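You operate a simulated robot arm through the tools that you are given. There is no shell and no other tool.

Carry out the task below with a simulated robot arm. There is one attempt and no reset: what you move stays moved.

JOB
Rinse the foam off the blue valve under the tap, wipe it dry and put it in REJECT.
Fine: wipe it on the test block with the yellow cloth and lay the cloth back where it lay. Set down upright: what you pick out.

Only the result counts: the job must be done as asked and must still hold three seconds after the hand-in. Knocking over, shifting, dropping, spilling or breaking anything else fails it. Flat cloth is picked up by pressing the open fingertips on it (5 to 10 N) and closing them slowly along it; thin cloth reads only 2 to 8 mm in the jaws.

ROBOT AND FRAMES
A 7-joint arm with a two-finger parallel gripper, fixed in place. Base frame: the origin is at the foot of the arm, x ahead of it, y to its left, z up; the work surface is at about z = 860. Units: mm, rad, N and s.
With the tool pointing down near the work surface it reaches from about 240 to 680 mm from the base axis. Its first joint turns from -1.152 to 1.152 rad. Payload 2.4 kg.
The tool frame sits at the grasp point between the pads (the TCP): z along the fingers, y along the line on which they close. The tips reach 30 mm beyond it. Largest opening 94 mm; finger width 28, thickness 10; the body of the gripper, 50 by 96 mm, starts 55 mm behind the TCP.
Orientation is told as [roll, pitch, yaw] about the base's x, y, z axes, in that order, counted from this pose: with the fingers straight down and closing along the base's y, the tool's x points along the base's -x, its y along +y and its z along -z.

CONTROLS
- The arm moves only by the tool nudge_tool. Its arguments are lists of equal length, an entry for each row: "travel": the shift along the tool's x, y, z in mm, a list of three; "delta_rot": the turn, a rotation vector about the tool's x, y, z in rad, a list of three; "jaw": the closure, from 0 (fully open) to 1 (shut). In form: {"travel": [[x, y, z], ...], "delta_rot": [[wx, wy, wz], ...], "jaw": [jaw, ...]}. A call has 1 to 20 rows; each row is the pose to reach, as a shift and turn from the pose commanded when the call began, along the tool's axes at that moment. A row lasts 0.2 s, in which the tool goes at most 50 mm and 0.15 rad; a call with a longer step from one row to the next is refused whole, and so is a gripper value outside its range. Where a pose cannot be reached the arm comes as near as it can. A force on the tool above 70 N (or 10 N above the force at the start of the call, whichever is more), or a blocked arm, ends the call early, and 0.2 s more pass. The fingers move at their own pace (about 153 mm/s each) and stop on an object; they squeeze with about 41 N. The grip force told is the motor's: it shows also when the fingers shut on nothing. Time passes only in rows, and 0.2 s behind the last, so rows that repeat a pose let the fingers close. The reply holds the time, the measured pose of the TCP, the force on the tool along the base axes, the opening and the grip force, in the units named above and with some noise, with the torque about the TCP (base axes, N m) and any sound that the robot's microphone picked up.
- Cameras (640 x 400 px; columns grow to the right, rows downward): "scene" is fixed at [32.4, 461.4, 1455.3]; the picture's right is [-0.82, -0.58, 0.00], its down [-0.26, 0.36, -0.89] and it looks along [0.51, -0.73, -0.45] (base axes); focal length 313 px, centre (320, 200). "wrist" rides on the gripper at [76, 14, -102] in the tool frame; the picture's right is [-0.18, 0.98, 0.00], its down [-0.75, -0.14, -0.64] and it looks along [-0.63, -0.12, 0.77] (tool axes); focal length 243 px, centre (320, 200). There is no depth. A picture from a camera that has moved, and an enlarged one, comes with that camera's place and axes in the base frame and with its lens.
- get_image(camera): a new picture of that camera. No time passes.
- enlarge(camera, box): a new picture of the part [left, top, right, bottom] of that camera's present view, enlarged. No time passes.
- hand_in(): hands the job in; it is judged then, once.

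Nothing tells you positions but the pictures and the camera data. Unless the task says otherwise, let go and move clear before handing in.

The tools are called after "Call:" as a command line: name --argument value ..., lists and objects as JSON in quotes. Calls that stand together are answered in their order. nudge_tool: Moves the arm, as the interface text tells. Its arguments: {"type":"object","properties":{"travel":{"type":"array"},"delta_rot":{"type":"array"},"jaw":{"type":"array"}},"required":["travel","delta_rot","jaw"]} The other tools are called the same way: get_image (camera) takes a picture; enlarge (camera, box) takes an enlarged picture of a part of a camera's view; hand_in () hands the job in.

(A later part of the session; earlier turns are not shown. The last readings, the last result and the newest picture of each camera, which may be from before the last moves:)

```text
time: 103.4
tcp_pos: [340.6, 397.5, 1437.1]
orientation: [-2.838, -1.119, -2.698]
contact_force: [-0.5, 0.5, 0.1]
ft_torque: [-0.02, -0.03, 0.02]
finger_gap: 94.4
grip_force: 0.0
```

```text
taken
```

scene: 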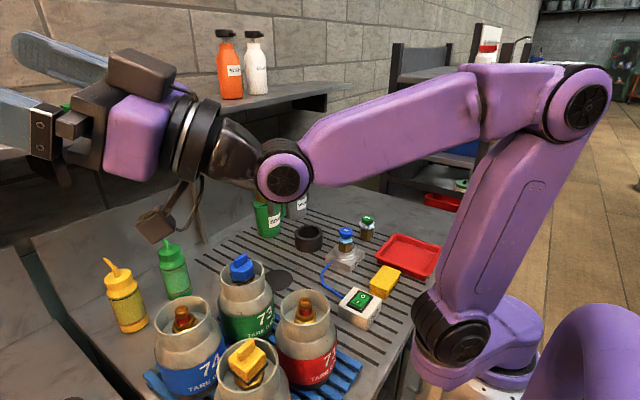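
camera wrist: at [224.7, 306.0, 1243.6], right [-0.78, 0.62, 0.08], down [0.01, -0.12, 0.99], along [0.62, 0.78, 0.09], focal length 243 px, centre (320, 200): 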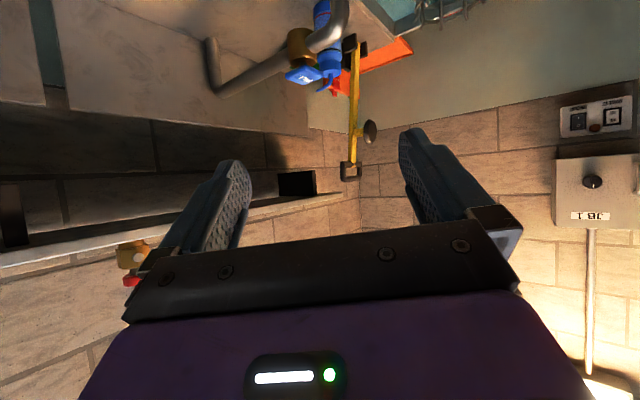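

Joint 5 turned: the other face of the wrist joint now faces the camera, as it did originally. Now I'll pitch the tool straight down through the forearm line to return to the normal wrist posture.

Call:
nudge_tool --travel '[[22.5, 3.3, -1.4], [44.7, 6.5, -5.4], [66.2, 9.6, -12.2], [86.8, 12.6, -21.5], [95, 13.8, -26.1], [116.8, 16.9, -41.1], [133.6, 19.4, -56.3], [148.4, 21.5, -73.4], [161.2, 23.4, -92.2], [171.6, 24.9, -112.4], [179.6, 26, -133.7], [179.6, 26, -133.7]]' --delta_rot '[[-0.017, 0.119, 0], [-0.034, 0.237, 0], [-0.052, 0.356, 0], [-0.069, 0.475, 0], [-0.076, 0.524, 0], [-0.096, 0.663, 0], [-0.113, 0.782, 0], [-0.131, 0.901, 0], [-0.148, 1.019, 0], [-0.165, 1.138, 0], [-0.182, 1.257, 0], [-0.182, 1.257, 0]]' --jaw '[0, 0, 0, 0, 0, 0, 0, 0, 0, 0, 0, 0]'

Call:
get_image --camera "scene"

```text
time: 106.0
tcp_pos: [304.3, 364.9, 1215.7]
orientation: [-0.128, -0.718, 0.971]
contact_force: [1.2, 0.7, 0.2]
ft_torque: [-0.01, -0.01, 0.0]
finger_gap: 94.3
grip_force: 0.1
```

```text
taken
```

scene: 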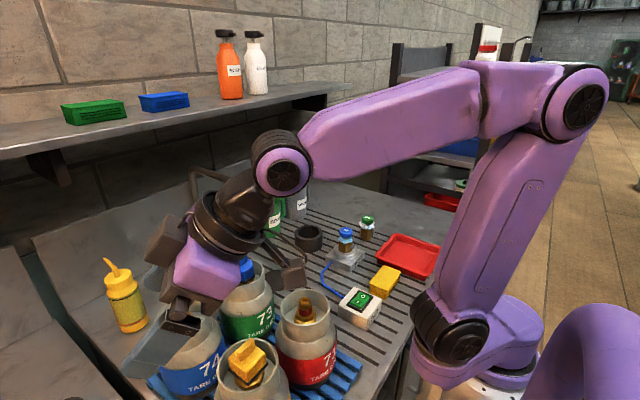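

The wrist is back in its original posture. Now I'll straighten the tool to vertical, turning about the wrist.

Call:
nudge_tool --travel '[[22.7, 3.3, -1.4], [45, 6.6, -5.5], [66.7, 9.7, -12.3], [87.4, 12.8, -21.8], [107, 15.6, -33.8], [125, 18.3, -48.1], [125, 18.3, -48.1]]' --delta_rot '[[-0.0175, 0.12, 0], [-0.035, 0.24, 0], [-0.0525, 0.36, 0], [-0.07, 0.48, 0], [-0.0875, 0.6, 0], [-0.105, 0.72, 0], [-0.105, 0.72, 0]]' --jaw '[0, 0, 0, 0, 0, 0, 0]'

Call:
get_image --camera "scene"

```text
time: 107.6
tcp_pos: [213.4, 276.2, 1167.6]
orientation: [0.001, 0.001, 0.925]
contact_force: [0.0, -0.4, 0.7]
ft_torque: [0.04, -0.01, 0.0]
finger_gap: 94.1
grip_force: 0.1
```

```text
taken
```

scene: 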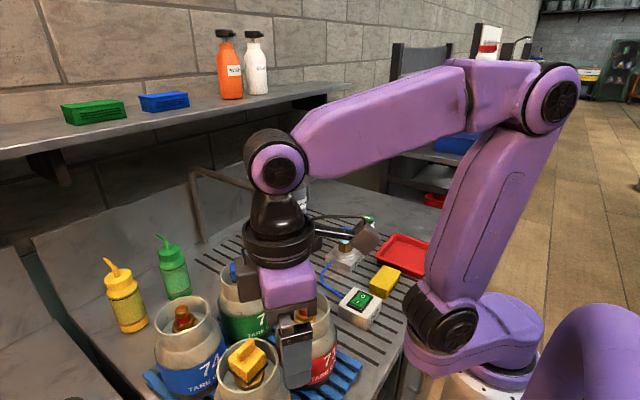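

The wrist is healthy again: vertical tool, base joint in line with it. I'll swing back over to the work side in an arc at z ≈ 1168.

Call:
nudge_tool --travel '[[-1.1, -42.2, 0], [2.8, -84.8, 0], [12.1, -127.1, 0], [26.4, -168.3, 0], [45.9, -208.1, 0], [70.3, -245.5, 0], [99.4, -280.2, 0], [132.7, -311.4, 0], [169.9, -338.8, 0], [210.7, -361.6, 0], [254.4, -379.6, 0], [300.4, -392.3, 0], [300.4, -392.3, 0]]' --delta_rot '[[0, 0, 0.1197], [0, 0, 0.2394], [0, 0, 0.3591], [0, 0, 0.4788], [0, 0, 0.5985], [0, 0, 0.7182], [0, 0, 0.8379], [0, 0, 0.9576], [0, 0, 1.0773], [0, 0, 1.197], [0, 0, 1.3167], [0, 0, 1.437], [0, 0, 1.437]]' --jaw '[0, 0, 0, 0, 0, 0, 0, 0, 0, 0, 0, 0, 0]'

Call:
get_image --camera "scene"

Call:
get_image --camera "wrist"

```text
time: 110.4
tcp_pos: [347.9, -200.9, 1166.1]
orientation: [0.0, 0.0, -0.514]
contact_force: [0.2, -0.1, -0.3]
ft_torque: [0.03, 0.01, 0.0]
finger_gap: 93.7
grip_force: 0.1
```

```text
taken
```

scene: 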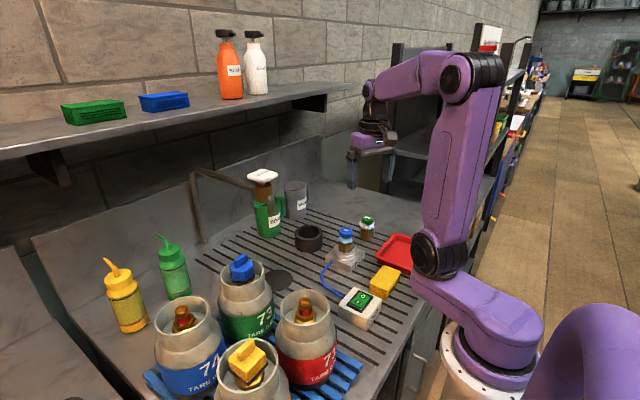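

```text
taken
camera wrist: at [288.1, -150.5, 1267.7], right [0.64, 0.77, 0.0], down [0.59, -0.49, 0.64], along [0.49, -0.41, -0.77], focal length 243 px, centre (320, 200)
```

wrist: 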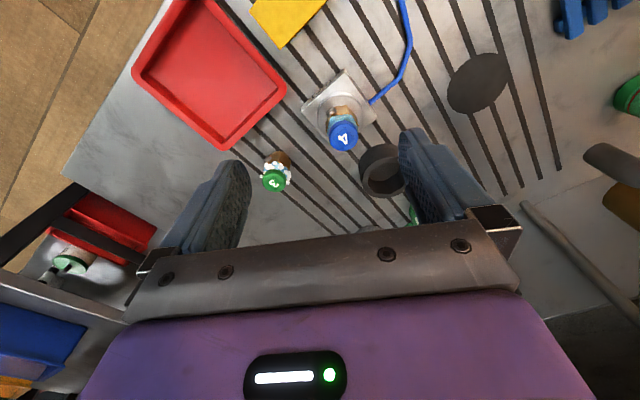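

Everything on the bench is still in place and the arm is in a good posture. From now on I'll keep the tool vertical. I'll turn the yaw to −90° here so the fingers close along x for the cloth.

Call:
nudge_tool --travel '[[0, 0, 0], [0, 0, 0], [0, 0, 0], [0, 0, 0], [0, 0, 0], [0, 0, 0], [0, 0, 0], [0, 0, 0], [0, 0, 0]]' --delta_rot '[[0, 0, 0.13], [0, 0, 0.26], [0, 0, 0.39], [0, 0, 0.52], [0, 0, 0.65], [0, 0, 0.78], [0, 0, 0.92], [0, 0, 1.057], [0, 0, 1.057]]' --jaw '[0, 0, 0, 0, 0, 0, 0, 0, 0]'

Call:
get_image --camera "scene"

```text
time: 112.4
tcp_pos: [348.6, -199.9, 1167.7]
orientation: [0.002, 0.001, -1.571]
contact_force: [0.6, 0.0, 0.3]
ft_torque: [-0.02, 0.0, 0.01]
finger_gap: 94.0
grip_force: 0.1
```

```text
taken
```

scene: 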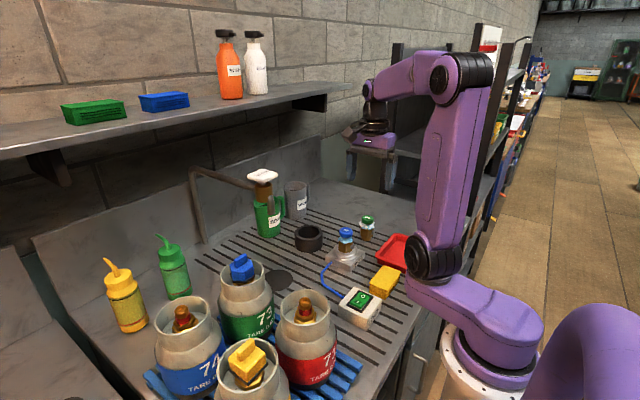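

Yaw −90° reached cleanly. Now I'll move over the cloth in modest steps, checking for limits.

Call:
nudge_tool --travel '[[6, -20, 25], [12, -40, 50], [18, -60, 75], [23, -79, 100], [23, -79, 100]]' --delta_rot '[[0, 0, 0], [0, 0, 0], [0, 0, 0], [0, 0, 0], [0, 0, 0]]' --jaw '[0, 0, 0, 0, 0]'

Call:
get_image --camera "wrist"

Call:
get_image --camera "scene"

```text
time: 113.6
tcp_pos: [267.6, -178.9, 1068.3]
orientation: [0.0, 0.001, -1.57]
contact_force: [-1.0, 0.4, -0.1]
ft_torque: [0.04, -0.01, -0.03]
finger_gap: 94.0
grip_force: 0.0
```

```text
taken
camera wrist: at [281.0, -102.6, 1169.6], right [0.98, -0.18, 0.0], down [-0.14, -0.75, 0.64], along [-0.12, -0.63, -0.77], focal length 243 px, centre (320, 200)
```

wrist: 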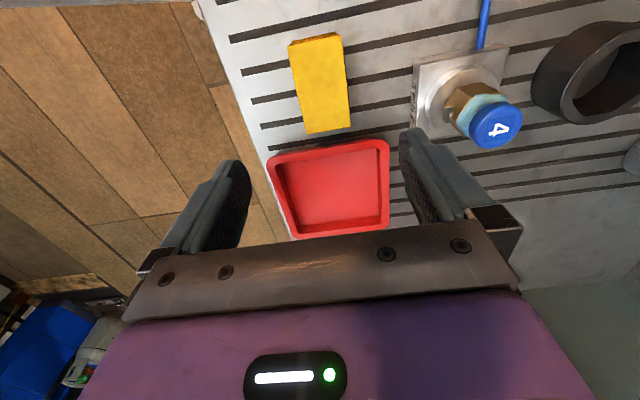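

```text
taken
```

scene: 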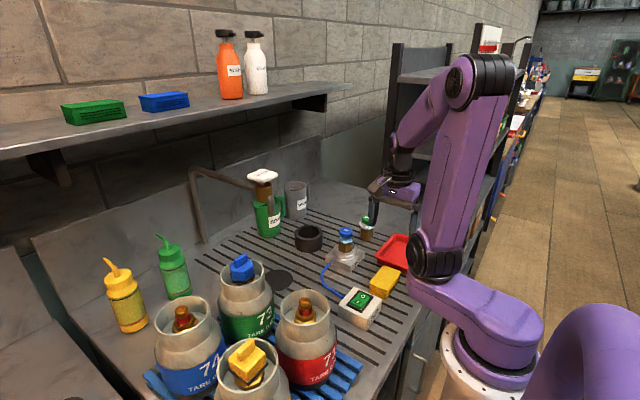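

I'm above the cloth with the tool vertical. I'll measure the cloth precisely from here.

Call:
enlarge --camera "wrist" --box '[240, 20, 400, 150]'

Call:
enlarge --camera "scene" --box '[365, 255, 413, 305]'

```text
3.08 times, centred on (320, 85) of wrist
camera zoom: at [281.0, -102.6, 1169.6], right [0.98, -0.18, 0.0], down [-0.14, -0.75, 0.64], along [-0.12, -0.63, -0.77], focal length 746 px, centre (320, 554)
```

zoom: 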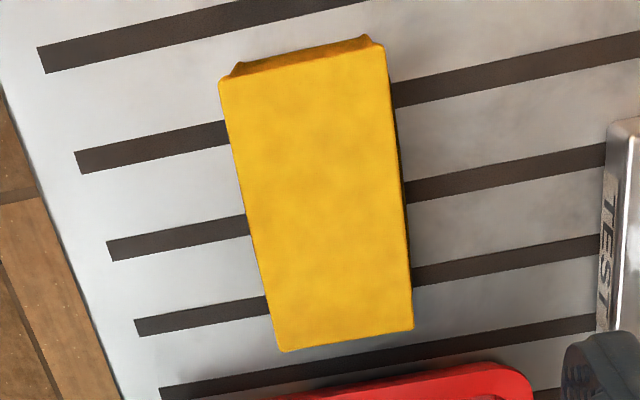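

```text
8.00 times, centred on (389, 280) of scene
camera zoom: at [32.4, 461.4, 1455.3], right [-0.82, -0.58, 0.0], down [-0.26, 0.36, -0.89], along [0.51, -0.73, -0.45], focal length 2507 px, centre (-232, -440)
```

zoom: 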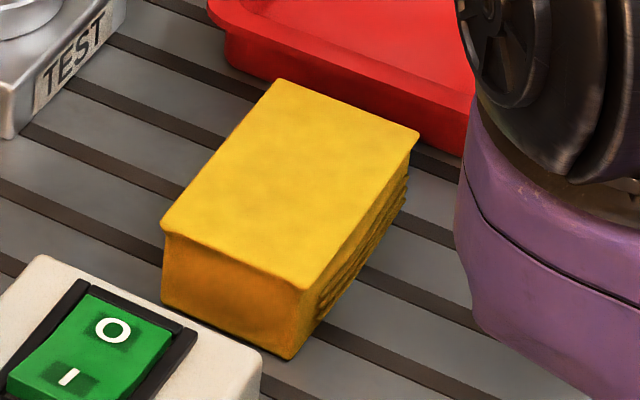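

The cloth's top spans x 243–296 and y −228 to −133, about 25 mm high. I'll descend straight over it part way and check for limits.

Call:
nudge_tool --travel '[[0, 1, 30], [0, 1, 60], [0, 1, 90], [0, 1, 90]]' --delta_rot '[[0, 0, 0], [0, 0, 0], [0, 0, 0], [0, 0, 0]]' --jaw '[0, 0, 0, 0]'

Call:
get_image --camera "scene"

```text
time: 114.6
tcp_pos: [270.7, -179.1, 977.3]
orientation: [-0.002, 0.001, -1.569]
contact_force: [-0.5, 0.5, 0.3]
ft_torque: [0.0, -0.01, -0.01]
finger_gap: 94.1
grip_force: 0.1
```

```text
taken
```

scene: 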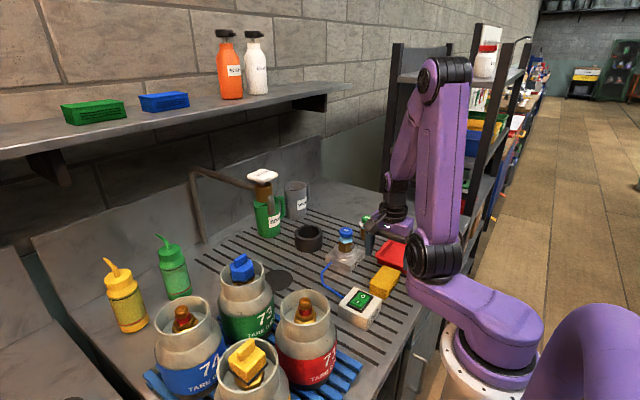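

No limits so far. I'll continue down until the fingers flank the cloth.

Call:
nudge_tool --travel '[[0, 0, 20], [0, 0, 40], [0, 0, 60], [0, 0, 60]]' --delta_rot '[[0, 0, 0], [0, 0, 0], [0, 0, 0], [0, 0, 0]]' --jaw '[0, 0, 0, 0]'

Call:
get_image --camera "wrist"

Call:
enlarge --camera "scene" --box '[340, 180, 468, 310]'

```text
time: 115.6
tcp_pos: [271.0, -178.2, 916.9]
orientation: [0.001, 0.001, -1.569]
contact_force: [-0.7, 0.5, 0.2]
ft_torque: [-0.01, 0.02, 0.01]
finger_gap: 93.9
grip_force: 0.0
```

```text
taken
camera wrist: at [283.6, -101.3, 1018.4], right [0.98, -0.18, 0.0], down [-0.14, -0.75, 0.64], along [-0.12, -0.63, -0.77], focal length 243 px, centre (320, 200)
```

wrist: 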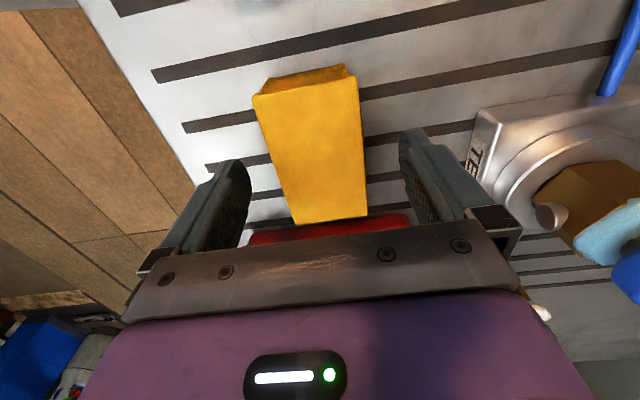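

```text
3.08 times, centred on (404, 245) of scene
camera zoom: at [32.4, 461.4, 1455.3], right [-0.82, -0.58, 0.0], down [-0.26, 0.36, -0.89], along [0.51, -0.73, -0.45], focal length 964 px, centre (62, 62)
```

zoom: 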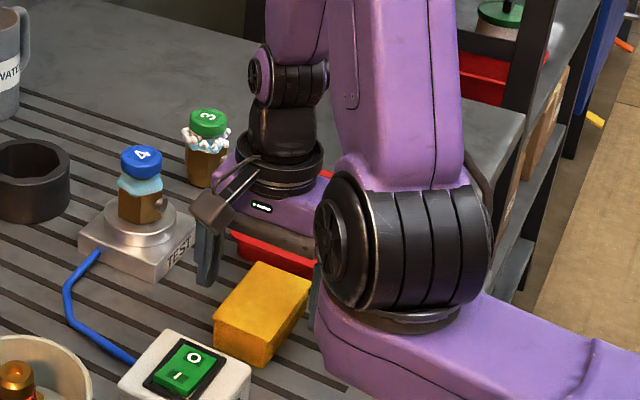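

The cloth sits between the fingers. I'll descend the last 20 mm, shift 1.5 mm to centre, and close slowly.

Call:
nudge_tool --travel '[[0, -1.5, 8], [0, -1.5, 15], [0, -1.5, 20], [0, -1.5, 20]]' --delta_rot '[[0, 0, 0], [0, 0, 0], [0, 0, 0], [0, 0, 0]]' --jaw '[0, 0, 0, 0]'

Call:
nudge_tool --travel '[[0, 0, 0], [0, 0, 0], [0, 0, 0], [0, 0, 0], [0, 0, 0], [0, 0, 0]]' --delta_rot '[[0, 0, 0], [0, 0, 0], [0, 0, 0], [0, 0, 0], [0, 0, 0], [0, 0, 0]]' --jaw '[0.15, 0.3, 0.37, 0.42, 0.46, 0.5]'

Call:
get_image --camera "wrist"

```text
time: 116.6
tcp_pos: [269.0, -176.1, 896.6]
orientation: [-0.001, -0.001, -1.569]
contact_force: [-0.6, -0.3, -0.1]
ft_torque: [-0.03, -0.02, 0.0]
finger_gap: 94.0
grip_force: 0.1
```

```text
time: 118.0
tcp_pos: [268.9, -177.0, 896.9]
orientation: [-0.001, 0.003, -1.569]
contact_force: [0.5, -0.6, 1.2]
ft_torque: [0.0, -0.01, -0.01]
finger_gap: 59.1
grip_force: 41.5
```

```text
taken
camera wrist: at [282.1, -99.9, 998.1], right [0.98, -0.18, 0.0], down [-0.14, -0.75, 0.64], along [-0.12, -0.63, -0.77], focal length 243 px, centre (320, 200)
```

wrist: 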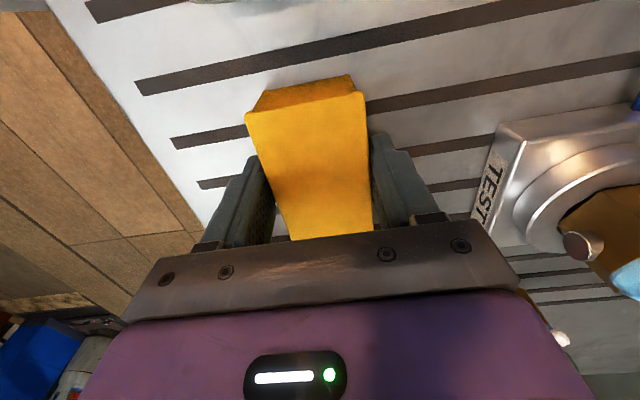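

The cloth pad is gripped at 59 mm and 41 N. I'll lift it straight up.

Call:
nudge_tool --travel '[[0, 0, -10], [0, 0, -45], [0, 0, -85], [0, 0, -130], [0, 0, -130]]' --delta_rot '[[0, 0, 0], [0, 0, 0], [0, 0, 0], [0, 0, 0], [0, 0, 0]]' --jaw '[0.55, 0.55, 0.55, 0.55, 0.55]'

Call:
get_image --camera "scene"

Call:
get_image --camera "wrist"

```text
time: 119.2
tcp_pos: [265.6, -175.5, 1027.2]
orientation: [0.0, 0.0, -1.57]
contact_force: [0.2, -0.7, -0.7]
ft_torque: [0.03, 0.01, 0.01]
finger_gap: 56.8
grip_force: 41.9
```

```text
taken
```

scene: 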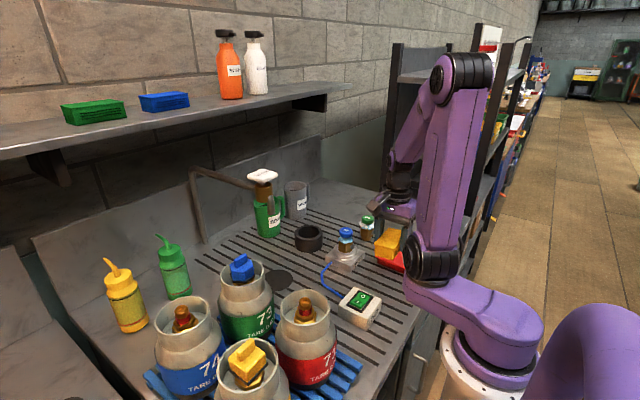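

```text
taken
camera wrist: at [278.8, -99.4, 1128.9], right [0.98, -0.18, 0.0], down [-0.14, -0.75, 0.64], along [-0.12, -0.63, -0.77], focal length 243 px, centre (320, 200)
```

wrist: 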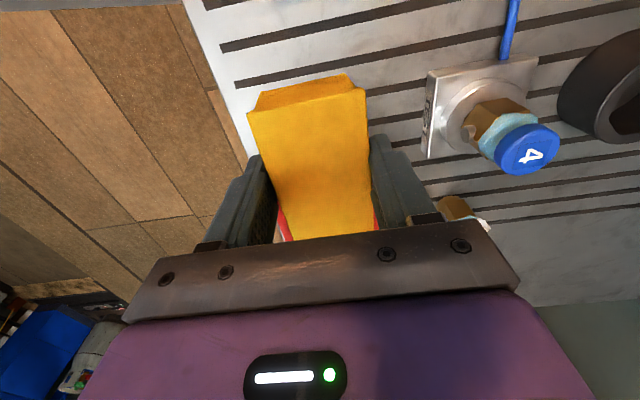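

The cloth is held well. I'll carry it over the valve on the TEST block, staying about 35 mm above the cap.

Call:
nudge_tool --travel '[[-8, 35, -13], [-18, 75, -13], [-28, 115, -13], [-40, 148, -13], [-40, 148, -13]]' --delta_rot '[[0, 0, 0], [0, 0, 0], [0, 0, 0], [0, 0, 0], [0, 0, 0]]' --jaw '[0.55, 0.55, 0.55, 0.55, 0.55]'

Call:
get_image --camera "wrist"

Call:
enlarge --camera "scene" --box '[310, 180, 420, 280]'

```text
time: 120.4
tcp_pos: [417.6, -220.3, 1042.8]
orientation: [0.001, 0.0, -1.569]
contact_force: [-0.1, 0.1, -0.5]
ft_torque: [0.0, 0.01, 0.03]
finger_gap: 56.6
grip_force: 40.7
```

```text
taken
camera wrist: at [430.8, -143.0, 1143.4], right [0.98, -0.18, 0.0], down [-0.14, -0.75, 0.64], along [-0.12, -0.63, -0.77], focal length 243 px, centre (320, 200)
```

wrist: 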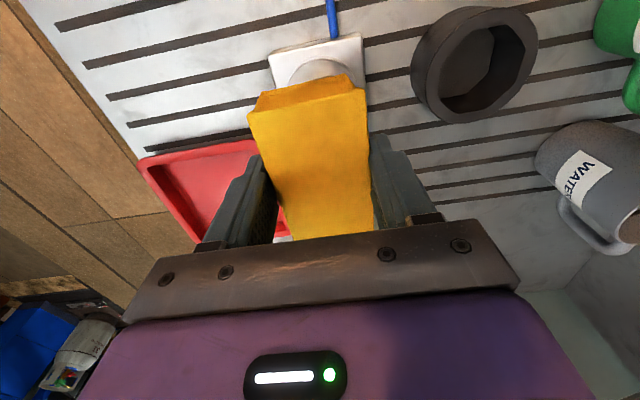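

```text
4.00 times, centred on (365, 230) of scene
camera zoom: at [32.4, 461.4, 1455.3], right [-0.82, -0.58, 0.0], down [-0.26, 0.36, -0.89], along [0.51, -0.73, -0.45], focal length 1253 px, centre (140, 80)
```

zoom: 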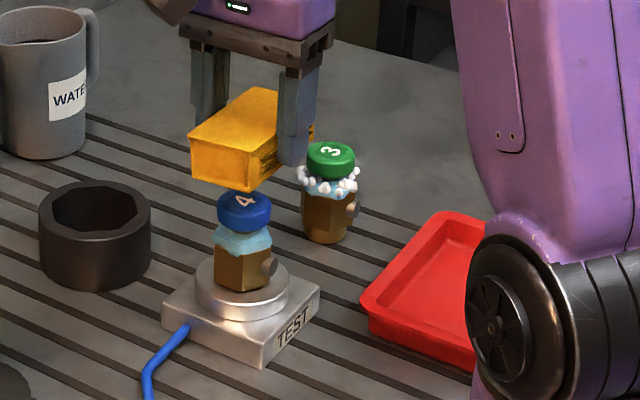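

The pad is centred above the valve. I'll lower it toward the cap and stop short.

Call:
nudge_tool --travel '[[0, 0, 10], [0, 0, 20], [0, 0, 28], [0, 0, 28]]' --delta_rot '[[0, 0, 0], [0, 0, 0], [0, 0, 0], [0, 0, 0]]' --jaw '[0.55, 0.55, 0.55, 0.55]'

Call:
enlarge --camera "scene" --box '[330, 205, 394, 255]'

```text
time: 121.4
tcp_pos: [417.3, -219.1, 1012.4]
orientation: [0.001, 0.002, -1.568]
contact_force: [0.8, -0.6, -0.5]
ft_torque: [-0.01, 0.02, 0.03]
finger_gap: 56.6
grip_force: 41.1
```

```text
8.00 times, centred on (362, 230) of scene
camera zoom: at [32.4, 461.4, 1455.3], right [-0.82, -0.58, 0.0], down [-0.26, 0.36, -0.89], along [0.51, -0.73, -0.45], focal length 2507 px, centre (-16, -40)
```

zoom: 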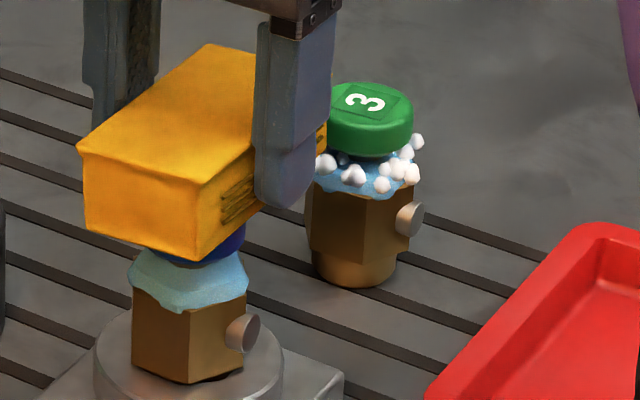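

Almost touching. I'll lower in small steps to a light contact.

Call:
nudge_tool --travel '[[0, 0, 2], [0, 0, 4], [0, 0, 5], [0, 0, 5]]' --delta_rot '[[0, 0, 0], [0, 0, 0], [0, 0, 0], [0, 0, 0]]' --jaw '[0.55, 0.55, 0.55, 0.55]'

```text
time: 122.4
tcp_pos: [415.7, -218.3, 1007.7]
orientation: [0.001, 0.001, -1.57]
contact_force: [0.4, -0.1, 6.0]
ft_torque: [-0.02, -0.17, 0.05]
finger_gap: 55.5
grip_force: 41.0
```

Light contact at 6 N. I'll make small wiping strokes on the cap.

Call:
nudge_tool --travel '[[6, 0, 0], [12, 0, 0], [6, 0, 0], [0, 0, 0], [-6, 0, 0], [-12, 0, 0], [-6, 0, 0], [0, 0, 0], [0, 6, 0], [0, 10, 0], [0, 5, 0], [0, 0, 0], [0, -6, 0], [0, -10, 0], [0, -5, 0], [0, 0, 0]]' --delta_rot '[[0, 0, 0], [0, 0, 0], [0, 0, 0], [0, 0, 0], [0, 0, 0], [0, 0, 0], [0, 0, 0], [0, 0, 0], [0, 0, 0], [0, 0, 0], [0, 0, 0], [0, 0, 0], [0, 0, 0], [0, 0, 0], [0, 0, 0], [0, 0, 0]]' --jaw '[0.55, 0.55, 0.55, 0.55, 0.55, 0.55, 0.55, 0.55, 0.55, 0.55, 0.55, 0.55, 0.55, 0.55, 0.55, 0.55]'

Call:
enlarge --camera "scene" --box '[330, 205, 394, 255]'

```text
time: 125.8
tcp_pos: [417.6, -217.7, 1006.5]
orientation: [0.0, 0.0, -1.569]
contact_force: [0.1, -0.1, -0.6]
ft_torque: [-0.01, -0.01, 0.02]
finger_gap: 54.8
grip_force: 41.2
```

```text
8.00 times, centred on (362, 230) of scene
camera zoom: at [32.4, 461.4, 1455.3], right [-0.82, -0.58, 0.0], down [-0.26, 0.36, -0.89], along [0.51, -0.73, -0.45], focal length 2507 px, centre (-16, -40)
```

zoom: 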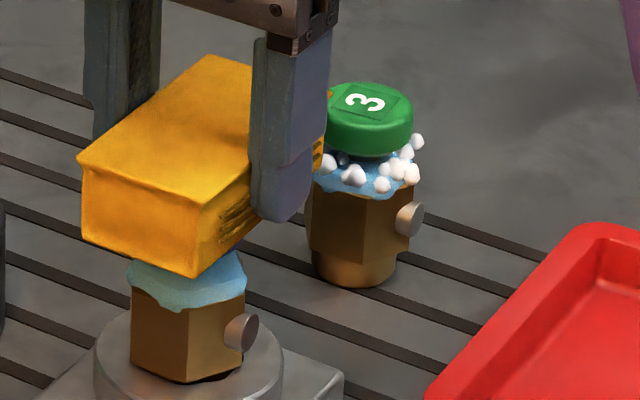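

Wiping the cap top did not change the film around the neck, so I'll wipe the neck itself from the side with the pad's end face. First I raise the pad, move to the +y side of the valve and lower to film height.

Call:
nudge_tool --travel '[[0, 0, -15], [30, 0, -15], [60, 0, -15], [84, 0, -10], [84, 0, 15], [84, 0, 38], [84, 0, 38]]' --delta_rot '[[0, 0, 0], [0, 0, 0], [0, 0, 0], [0, 0, 0], [0, 0, 0], [0, 0, 0], [0, 0, 0]]' --jaw '[0.55, 0.55, 0.55, 0.55, 0.55, 0.55, 0.55]'

Call:
get_image --camera "wrist"

Call:
enlarge --camera "scene" --box '[320, 205, 400, 265]'

```text
time: 127.4
tcp_pos: [417.8, -132.3, 967.9]
orientation: [-0.001, -0.001, -1.569]
contact_force: [-0.9, 0.0, -0.7]
ft_torque: [-0.01, -0.02, 0.03]
finger_gap: 55.0
grip_force: 41.4
```

```text
taken
camera wrist: at [430.1, -56.0, 1068.9], right [0.98, -0.18, 0.0], down [-0.14, -0.75, 0.64], along [-0.12, -0.63, -0.77], focal length 243 px, centre (320, 200)
```

wrist: 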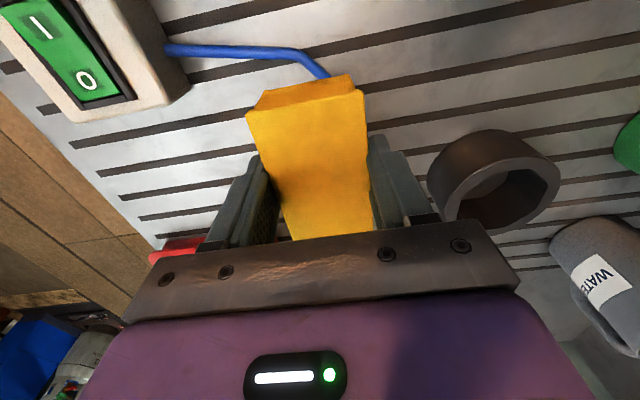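

```text
6.67 times, centred on (360, 235) of scene
camera zoom: at [32.4, 461.4, 1455.3], right [-0.82, -0.58, 0.0], down [-0.26, 0.36, -0.89], along [0.51, -0.73, -0.45], focal length 2089 px, centre (53, -33)
```

zoom: 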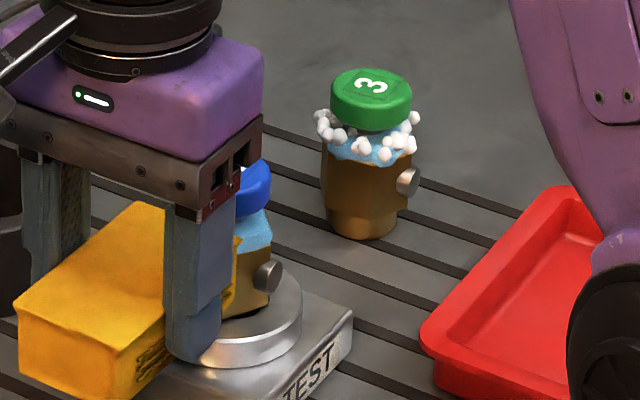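

The pad's end is about 17 mm from the valve. I'll approach gently until it touches.

Call:
nudge_tool --travel '[[-6, 0, 0], [-11, 0, 0], [-13, 0, 0], [-14.5, 0, 0], [-14.5, 0, 0]]' --delta_rot '[[0, 0, 0], [0, 0, 0], [0, 0, 0], [0, 0, 0], [0, 0, 0]]' --jaw '[0.55, 0.55, 0.55, 0.55, 0.55]'

Call:
enlarge --camera "scene" --box '[320, 205, 400, 265]'

```text
time: 128.6
tcp_pos: [417.1, -146.7, 968.5]
orientation: [-0.001, -0.001, -1.57]
contact_force: [-0.3, -0.2, -0.6]
ft_torque: [-0.02, -0.05, -0.02]
finger_gap: 55.1
grip_force: 41.0
```

```text
6.67 times, centred on (360, 235) of scene
camera zoom: at [32.4, 461.4, 1455.3], right [-0.82, -0.58, 0.0], down [-0.26, 0.36, -0.89], along [0.51, -0.73, -0.45], focal length 2089 px, centre (53, -33)
```

zoom: 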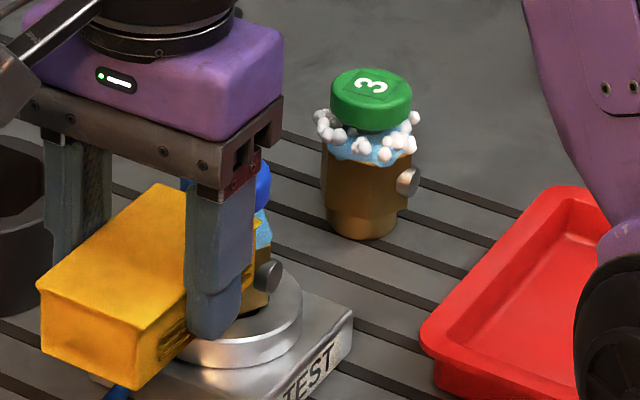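

No contact yet. I'll continue in 1 mm steps.

Call:
nudge_tool --travel '[[-1, 0, 0], [-2, 0, 0], [-3, 0, 0], [-3, 0, 0]]' --delta_rot '[[0, 0, 0], [0, 0, 0], [0, 0, 0], [0, 0, 0]]' --jaw '[0.55, 0.55, 0.55, 0.55]'

Call:
enlarge --camera "scene" --box '[335, 210, 383, 250]'

```text
time: 129.6
tcp_pos: [417.0, -150.6, 970.5]
orientation: [0.0, -0.001, -1.569]
contact_force: [-0.6, 1.3, 0.0]
ft_torque: [0.03, 0.01, 0.03]
finger_gap: 55.1
grip_force: 40.7
```

```text
10.00 times, centred on (359, 230) of scene
camera zoom: at [32.4, 461.4, 1455.3], right [-0.82, -0.58, 0.0], down [-0.26, 0.36, -0.89], along [0.51, -0.73, -0.45], focal length 3133 px, centre (-70, -100)
```

zoom: 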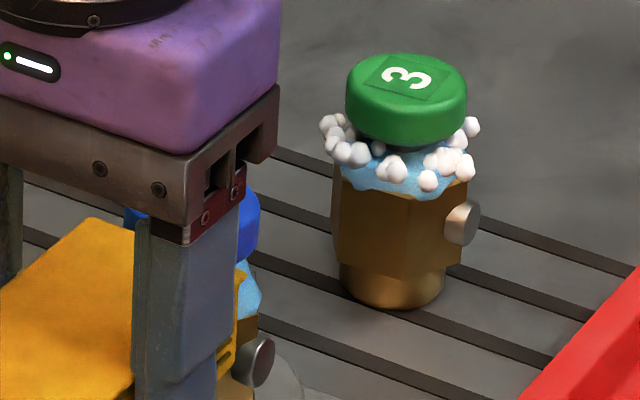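

Light contact (1.3 N). I'll stroke the pad sideways along the valve's neck.

Call:
nudge_tool --travel '[[-1, 5, 0], [-1, 10, 0], [-1, 14, 0], [-1, 7, 0], [-1, 0, 0], [-1, -7, 0], [-1, -14, 0], [-1, -7, 0], [-1, 0, 0], [-1, 7, 0], [-1, 14, 0], [-1, 7, 0], [-1, 0, 0], [-1, -7, 0], [-1, -14, 0], [-1, -7, 0], [-1, 0, 0]]' --delta_rot '[[0, 0, 0], [0, 0, 0], [0, 0, 0], [0, 0, 0], [0, 0, 0], [0, 0, 0], [0, 0, 0], [0, 0, 0], [0, 0, 0], [0, 0, 0], [0, 0, 0], [0, 0, 0], [0, 0, 0], [0, 0, 0], [0, 0, 0], [0, 0, 0], [0, 0, 0]]' --jaw '[0.55, 0.55, 0.55, 0.55, 0.55, 0.55, 0.55, 0.55, 0.55, 0.55, 0.55, 0.55, 0.55, 0.55, 0.55, 0.55, 0.55]'

Call:
enlarge --camera "scene" --box '[335, 210, 383, 250]'

```text
time: 133.2
tcp_pos: [417.6, -151.5, 969.9]
orientation: [0.001, 0.002, -1.567]
contact_force: [-0.3, 0.5, -1.7]
ft_torque: [0.0, -0.01, 0.03]
finger_gap: 55.1
grip_force: 41.5
```

```text
10.00 times, centred on (359, 230) of scene
camera zoom: at [32.4, 461.4, 1455.3], right [-0.82, -0.58, 0.0], down [-0.26, 0.36, -0.89], along [0.51, -0.73, -0.45], focal length 3133 px, centre (-70, -100)
```

zoom: 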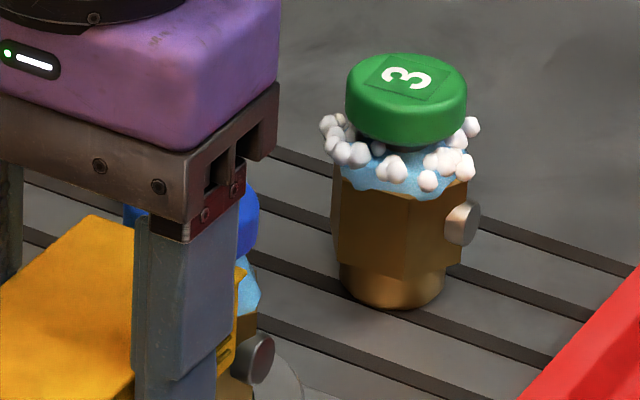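

I'll back off a little to see whether the film changed on that side.

Call:
nudge_tool --travel '[[12, 0, 0], [40, 0, -10], [60, 0, -40], [60, 0, -40]]' --delta_rot '[[0, 0, 0], [0, 0, 0], [0, 0, 0], [0, 0, 0]]' --jaw '[0.55, 0.55, 0.55, 0.55]'

Call:
enlarge --camera "scene" --box '[325, 210, 389, 265]'

```text
time: 134.2
tcp_pos: [417.5, -93.1, 1008.3]
orientation: [0.001, 0.0, -1.568]
contact_force: [-0.2, -0.3, -1.3]
ft_torque: [0.04, -0.01, -0.04]
finger_gap: 54.8
grip_force: 40.9
```

```text
7.27 times, centred on (357, 238) of scene
camera zoom: at [32.4, 461.4, 1455.3], right [-0.82, -0.58, 0.0], down [-0.26, 0.36, -0.89], along [0.51, -0.73, -0.45], focal length 2279 px, centre (51, -73)
```

zoom: 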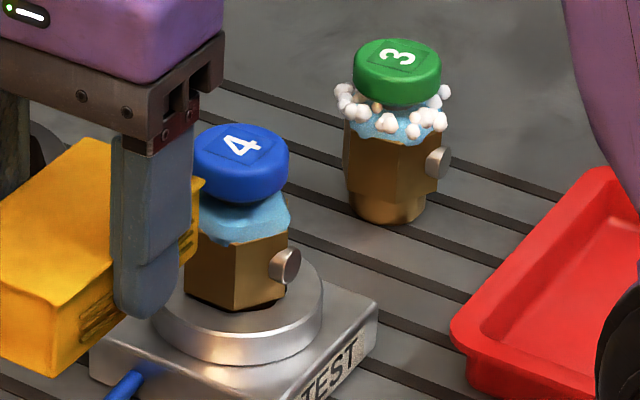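

The film is still there, and the contact was probably too light. I'll go back on top, where pressing down keeps the valve steady, and wipe with a firmer, monitored force.

Call:
nudge_tool --travel '[[0, 0, -15], [-40, 0, -15], [-80, 0, -15], [-125.5, 0, -15], [-125.5, 0, -5], [-125.5, 0, 2], [-125.5, 0, 4], [-125.5, 0, 4]]' --delta_rot '[[0, 0, 0], [0, 0, 0], [0, 0, 0], [0, 0, 0], [0, 0, 0], [0, 0, 0], [0, 0, 0], [0, 0, 0]]' --jaw '[0.55, 0.55, 0.55, 0.55, 0.55, 0.55, 0.55, 0.55]'

Call:
enlarge --camera "scene" --box '[330, 205, 394, 255]'

```text
time: 136.0
tcp_pos: [416.9, -218.3, 1005.2]
orientation: [0.0, 0.001, -1.568]
contact_force: [-1.4, -1.1, 6.1]
ft_torque: [0.0, 0.04, 0.0]
finger_gap: 54.9
grip_force: 40.8
```

```text
8.00 times, centred on (362, 230) of scene
camera zoom: at [32.2, 461.4, 1455.3], right [-0.82, -0.58, 0.0], down [-0.26, 0.36, -0.89], along [0.52, -0.73, -0.45], focal length 2507 px, centre (-16, -40)
```

zoom: 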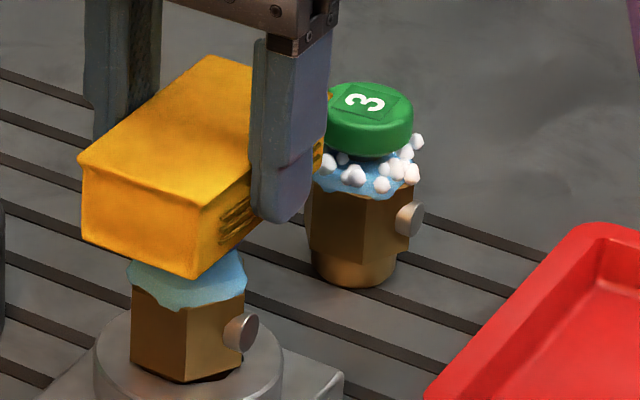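

6 N on the cap. I'll stroke again and check the force part-way.

Call:
nudge_tool --travel '[[8, 0, 0.7], [15, 0, 0.7], [8, 0, 0.7], [0, 0, 0.7], [-8, 0, 0.7], [-15, 0, 0.7], [-8, 0, 0.7], [0, 0, 0.7]]' --delta_rot '[[0, 0, 0], [0, 0, 0], [0, 0, 0], [0, 0, 0], [0, 0, 0], [0, 0, 0], [0, 0, 0], [0, 0, 0]]' --jaw '[0.55, 0.55, 0.55, 0.55, 0.55, 0.55, 0.55, 0.55]'

Call:
enlarge --camera "scene" --box '[330, 205, 394, 255]'

```text
time: 137.8
tcp_pos: [417.4, -221.7, 1007.0]
orientation: [0.013, -0.01, -1.572]
contact_force: [-2.0, -15.1, 39.7]
ft_torque: [-0.89, 0.06, 0.02]
finger_gap: 55.0
grip_force: 40.9
```

```text
8.00 times, centred on (362, 230) of scene
camera zoom: at [31.7, 461.2, 1455.4], right [-0.82, -0.58, 0.0], down [-0.26, 0.37, -0.9], along [0.52, -0.73, -0.45], focal length 2507 px, centre (-16, -40)
```

zoom: 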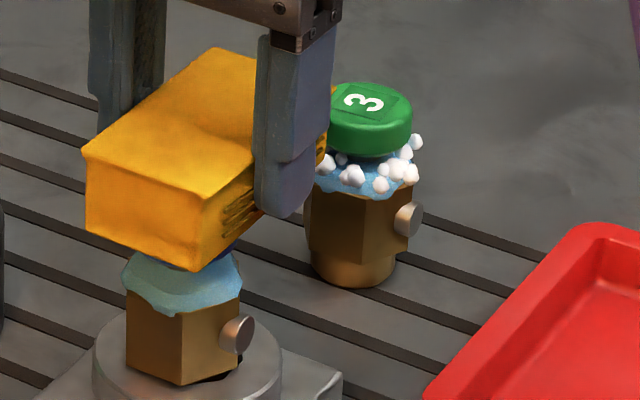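

The valve has tilted under the pad and the force rose to 40 N. I'll lift straight off right away.

Call:
nudge_tool --travel '[[0, 0, -3], [0, 0, -8], [0, 0, -25], [0, 0, -25]]' --delta_rot '[[0, 0, 0], [0, 0, 0], [0, 0, 0], [0, 0, 0]]' --jaw '[0.55, 0.55, 0.55, 0.55]'

Call:
enlarge --camera "scene" --box '[330, 205, 394, 265]'

```text
time: 138.8
tcp_pos: [415.7, -216.1, 1027.6]
orientation: [-0.001, 0.001, -1.568]
contact_force: [-0.2, -0.1, -0.4]
ft_torque: [-0.02, 0.0, 0.0]
finger_gap: 54.9
grip_force: 41.2
```

```text
6.67 times, centred on (362, 235) of scene
camera zoom: at [32.4, 461.4, 1455.3], right [-0.82, -0.58, 0.0], down [-0.26, 0.36, -0.89], along [0.51, -0.73, -0.45], focal length 2089 px, centre (40, -33)
```

zoom: 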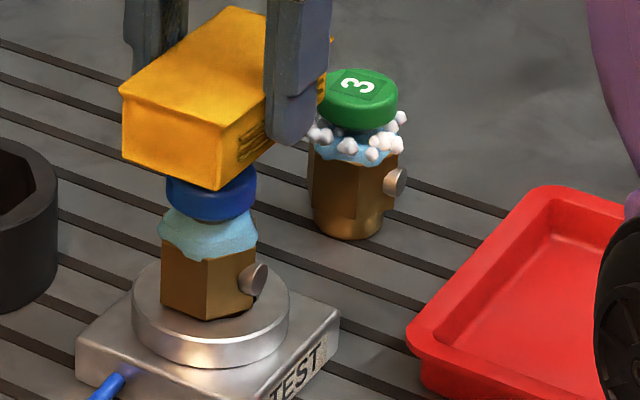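

The valve settled back upright in its seat. I'll move the pad aside and inspect the film closely.

Call:
nudge_tool --travel '[[30, 0, 0], [65, 0, 0], [100, 0, 0], [135, 0, 0], [135, 0, 0]]' --delta_rot '[[0, 0, 0], [0, 0, 0], [0, 0, 0], [0, 0, 0], [0, 0, 0]]' --jaw '[0.55, 0.55, 0.55, 0.55, 0.55]'

Call:
enlarge --camera "scene" --box '[334, 222, 366, 262]'

Call:
get_image --camera "scene"

```text
time: 140.0
tcp_pos: [417.8, -81.4, 1030.1]
orientation: [0.001, 0.001, -1.57]
contact_force: [-1.0, -0.1, 0.2]
ft_torque: [0.01, -0.04, 0.03]
finger_gap: 54.9
grip_force: 40.4
```

```text
10.00 times, centred on (350, 242) of scene
camera zoom: at [32.4, 461.4, 1455.3], right [-0.82, -0.58, 0.0], down [-0.26, 0.36, -0.89], along [0.51, -0.73, -0.45], focal length 3133 px, centre (20, -220)
```

zoom: 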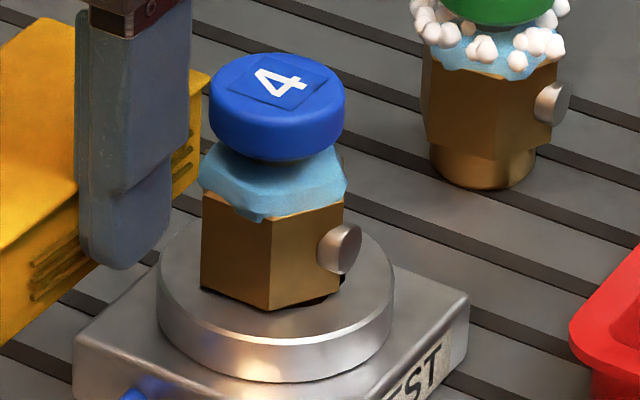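

```text
taken
```

scene: 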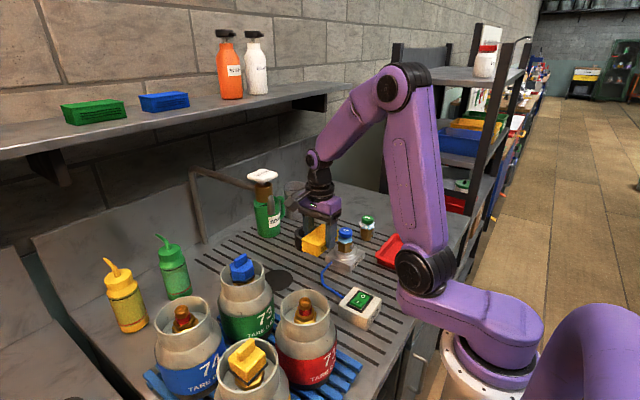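

The film is intact, so the cloth was dragging the valve rather than sliding on it. I'll work from the +y side with a limited push, using vertical and sideways strokes over the neck.

Call:
nudge_tool --travel '[[-25, 0, 20], [-51, 0, 45], [-51, 0, 69], [-58, 0, 69], [-64, 0, 69], [-67, 0, 69], [-67, 0, 69]]' --delta_rot '[[0, 0, 0], [0, 0, 0], [0, 0, 0], [0, 0, 0], [0, 0, 0], [0, 0, 0], [0, 0, 0]]' --jaw '[0.55, 0.55, 0.55, 0.55, 0.55, 0.55, 0.55]'

Call:
nudge_tool --travel '[[-1.5, 0, 0], [-3, 0, 0], [-3, 0, 0]]' --delta_rot '[[0, 0, 0], [0, 0, 0], [0, 0, 0]]' --jaw '[0.55, 0.55, 0.55]'

Call:
enlarge --camera "scene" --box '[325, 210, 373, 260]'

```text
time: 141.6
tcp_pos: [417.4, -149.6, 960.5]
orientation: [0.0, 0.003, -1.567]
contact_force: [0.4, 0.5, -0.4]
ft_torque: [0.01, 0.02, 0.01]
finger_gap: 54.9
grip_force: 40.8
```

```text
time: 142.4
tcp_pos: [416.6, -151.5, 960.2]
orientation: [-0.001, 0.002, -1.569]
contact_force: [0.0, 1.4, 1.6]
ft_torque: [0.02, 0.0, 0.04]
finger_gap: 54.9
grip_force: 40.4
```

```text
8.00 times, centred on (349, 235) of scene
camera zoom: at [32.4, 461.5, 1455.3], right [-0.82, -0.58, 0.0], down [-0.26, 0.36, -0.89], along [0.51, -0.73, -0.45], focal length 2507 px, centre (88, -80)
```

zoom: 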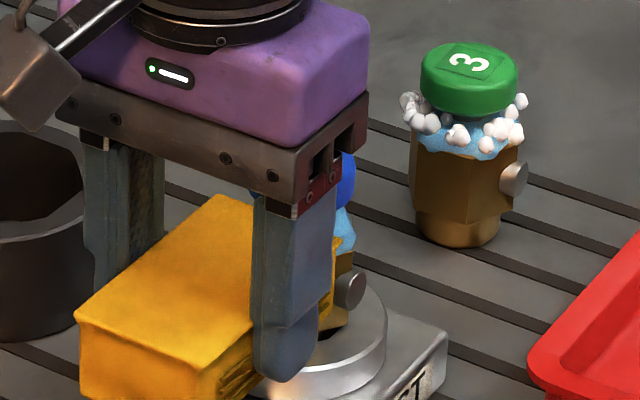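

Contact at about 1.4 N. Now I'll do combined vertical and sideways strokes with 1.5 mm extra push.

Call:
nudge_tool --travel '[[-1.5, 0, -5], [-1.5, 0, -10], [-1.5, 0, -5], [-1.5, 0, 0], [-1.5, 6, 0], [-1.5, 12, 0], [-1.5, 12, -8], [-1.5, 6, -8], [-1.5, 0, -8], [-1.5, -6, -8], [-1.5, -12, -8], [-1.5, -12, 0], [-1.5, -6, 0], [-1.5, 0, 0], [-1.5, 6, -4], [-1.5, 12, -4], [-1.5, 0, -4], [-1.5, -12, -4], [-1.5, 0, -4], [-1.5, 0, -4]]' --delta_rot '[[0, 0, 0], [0, 0, 0], [0, 0, 0], [0, 0, 0], [0, 0, 0], [0, 0, 0], [0, 0, 0], [0, 0, 0], [0, 0, 0], [0, 0, 0], [0, 0, 0], [0, 0, 0], [0, 0, 0], [0, 0, 0], [0, 0, 0], [0, 0, 0], [0, 0, 0], [0, 0, 0], [0, 0, 0], [0, 0, 0]]' --jaw '[0.55, 0.55, 0.55, 0.55, 0.55, 0.55, 0.55, 0.55, 0.55, 0.55, 0.55, 0.55, 0.55, 0.55, 0.55, 0.55, 0.55, 0.55, 0.55, 0.55]'

Call:
enlarge --camera "scene" --box '[325, 210, 373, 260]'

```text
time: 146.6
tcp_pos: [416.6, -153.5, 962.6]
orientation: [-0.001, 0.0, -1.571]
contact_force: [0.5, 0.6, -1.0]
ft_torque: [-0.01, 0.01, -0.03]
finger_gap: 54.8
grip_force: 40.6
```

```text
8.00 times, centred on (349, 235) of scene
camera zoom: at [32.4, 461.4, 1455.3], right [-0.82, -0.58, 0.0], down [-0.26, 0.36, -0.89], along [0.51, -0.73, -0.45], focal length 2507 px, centre (88, -80)
```

zoom: 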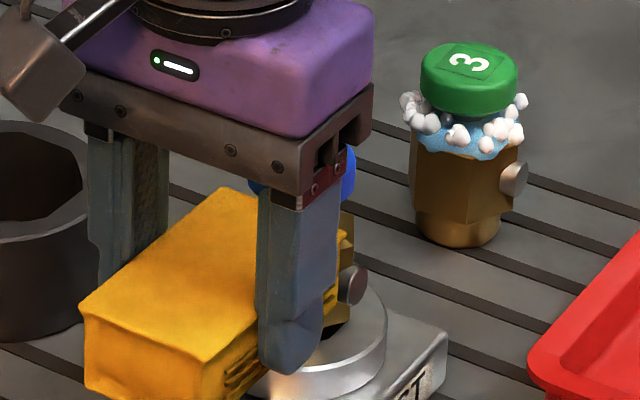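

The light-blue film seems to have vanished. I'll back away and check.

Call:
nudge_tool --travel '[[10, 0, -2], [35, 0, -20], [60, 0, -60], [80, 0, -66], [80, 0, -66]]' --delta_rot '[[0, 0, 0], [0, 0, 0], [0, 0, 0], [0, 0, 0], [0, 0, 0]]' --jaw '[0.55, 0.55, 0.55, 0.55, 0.55]'

Call:
enlarge --camera "scene" --box '[325, 215, 373, 265]'

Call:
get_image --camera "wrist"

```text
time: 147.8
tcp_pos: [418.4, -72.1, 1030.3]
orientation: [0.001, 0.004, -1.569]
contact_force: [-0.4, 0.6, -0.8]
ft_torque: [-0.01, 0.0, 0.0]
finger_gap: 54.6
grip_force: 41.4
```

```text
8.00 times, centred on (349, 240) of scene
camera zoom: at [32.4, 461.4, 1455.3], right [-0.82, -0.58, 0.0], down [-0.26, 0.36, -0.89], along [0.51, -0.73, -0.45], focal length 2507 px, centre (88, -120)
```

zoom: 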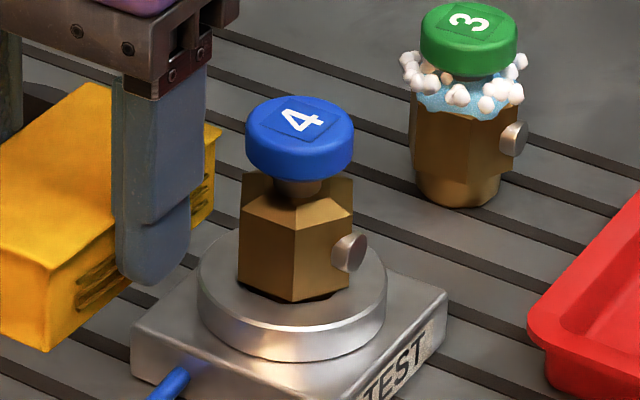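

```text
taken
camera wrist: at [432.1, 4.6, 1131.3], right [0.98, -0.18, 0.0], down [-0.14, -0.75, 0.64], along [-0.12, -0.63, -0.77], focal length 243 px, centre (320, 200)
```

wrist: 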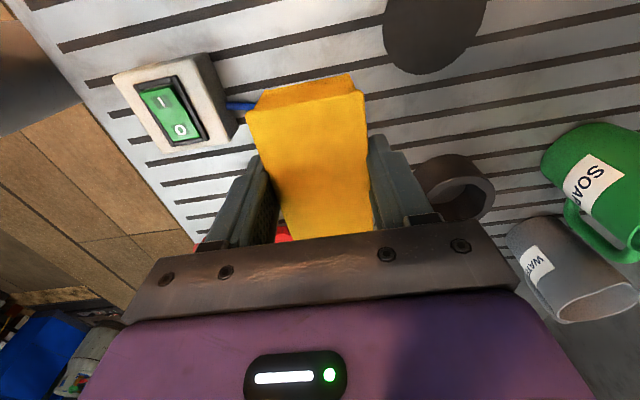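

The valve is clean, dry and still upright in the TEST block. Now I'll take the cloth back over its original spot.

Call:
nudge_tool --travel '[[-20, -30, 0], [-41, -60, 0], [-62, -90, 0], [-83, -120, 0], [-103.5, -148, 0], [-103.5, -148, 0]]' --delta_rot '[[0, 0, 0], [0, 0, 0], [0, 0, 0], [0, 0, 0], [0, 0, 0], [0, 0, 0]]' --jaw '[0.55, 0.55, 0.55, 0.55, 0.55, 0.55]'

Call:
get_image --camera "wrist"

Call:
enlarge --camera "scene" --box '[340, 180, 468, 310]'

```text
time: 149.2
tcp_pos: [270.3, -177.0, 1028.2]
orientation: [0.0, 0.002, -1.569]
contact_force: [0.3, 0.2, 0.5]
ft_torque: [-0.01, -0.04, -0.01]
finger_gap: 54.8
grip_force: 41.3
```

```text
taken
camera wrist: at [282.5, -100.2, 1130.0], right [0.98, -0.18, 0.0], down [-0.14, -0.75, 0.64], along [-0.12, -0.63, -0.77], focal length 243 px, centre (320, 200)
```

wrist: 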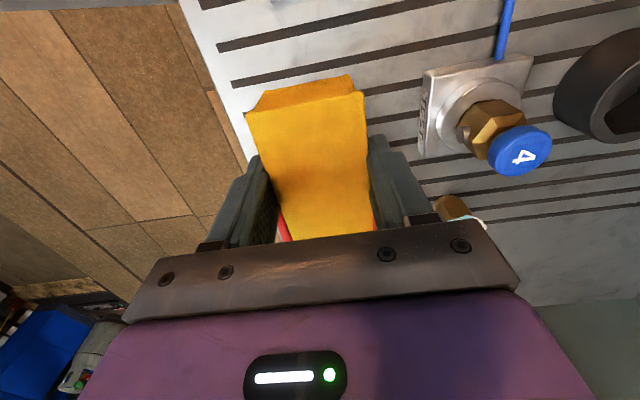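

```text
3.08 times, centred on (404, 245) of scene
camera zoom: at [32.4, 461.4, 1455.3], right [-0.82, -0.58, 0.0], down [-0.26, 0.36, -0.89], along [0.51, -0.73, -0.45], focal length 964 px, centre (62, 62)
```

zoom: 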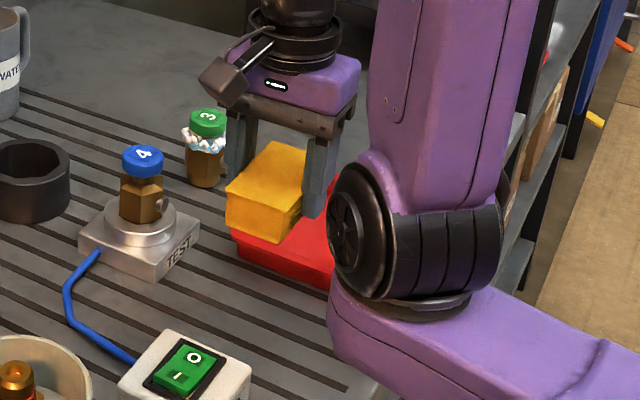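

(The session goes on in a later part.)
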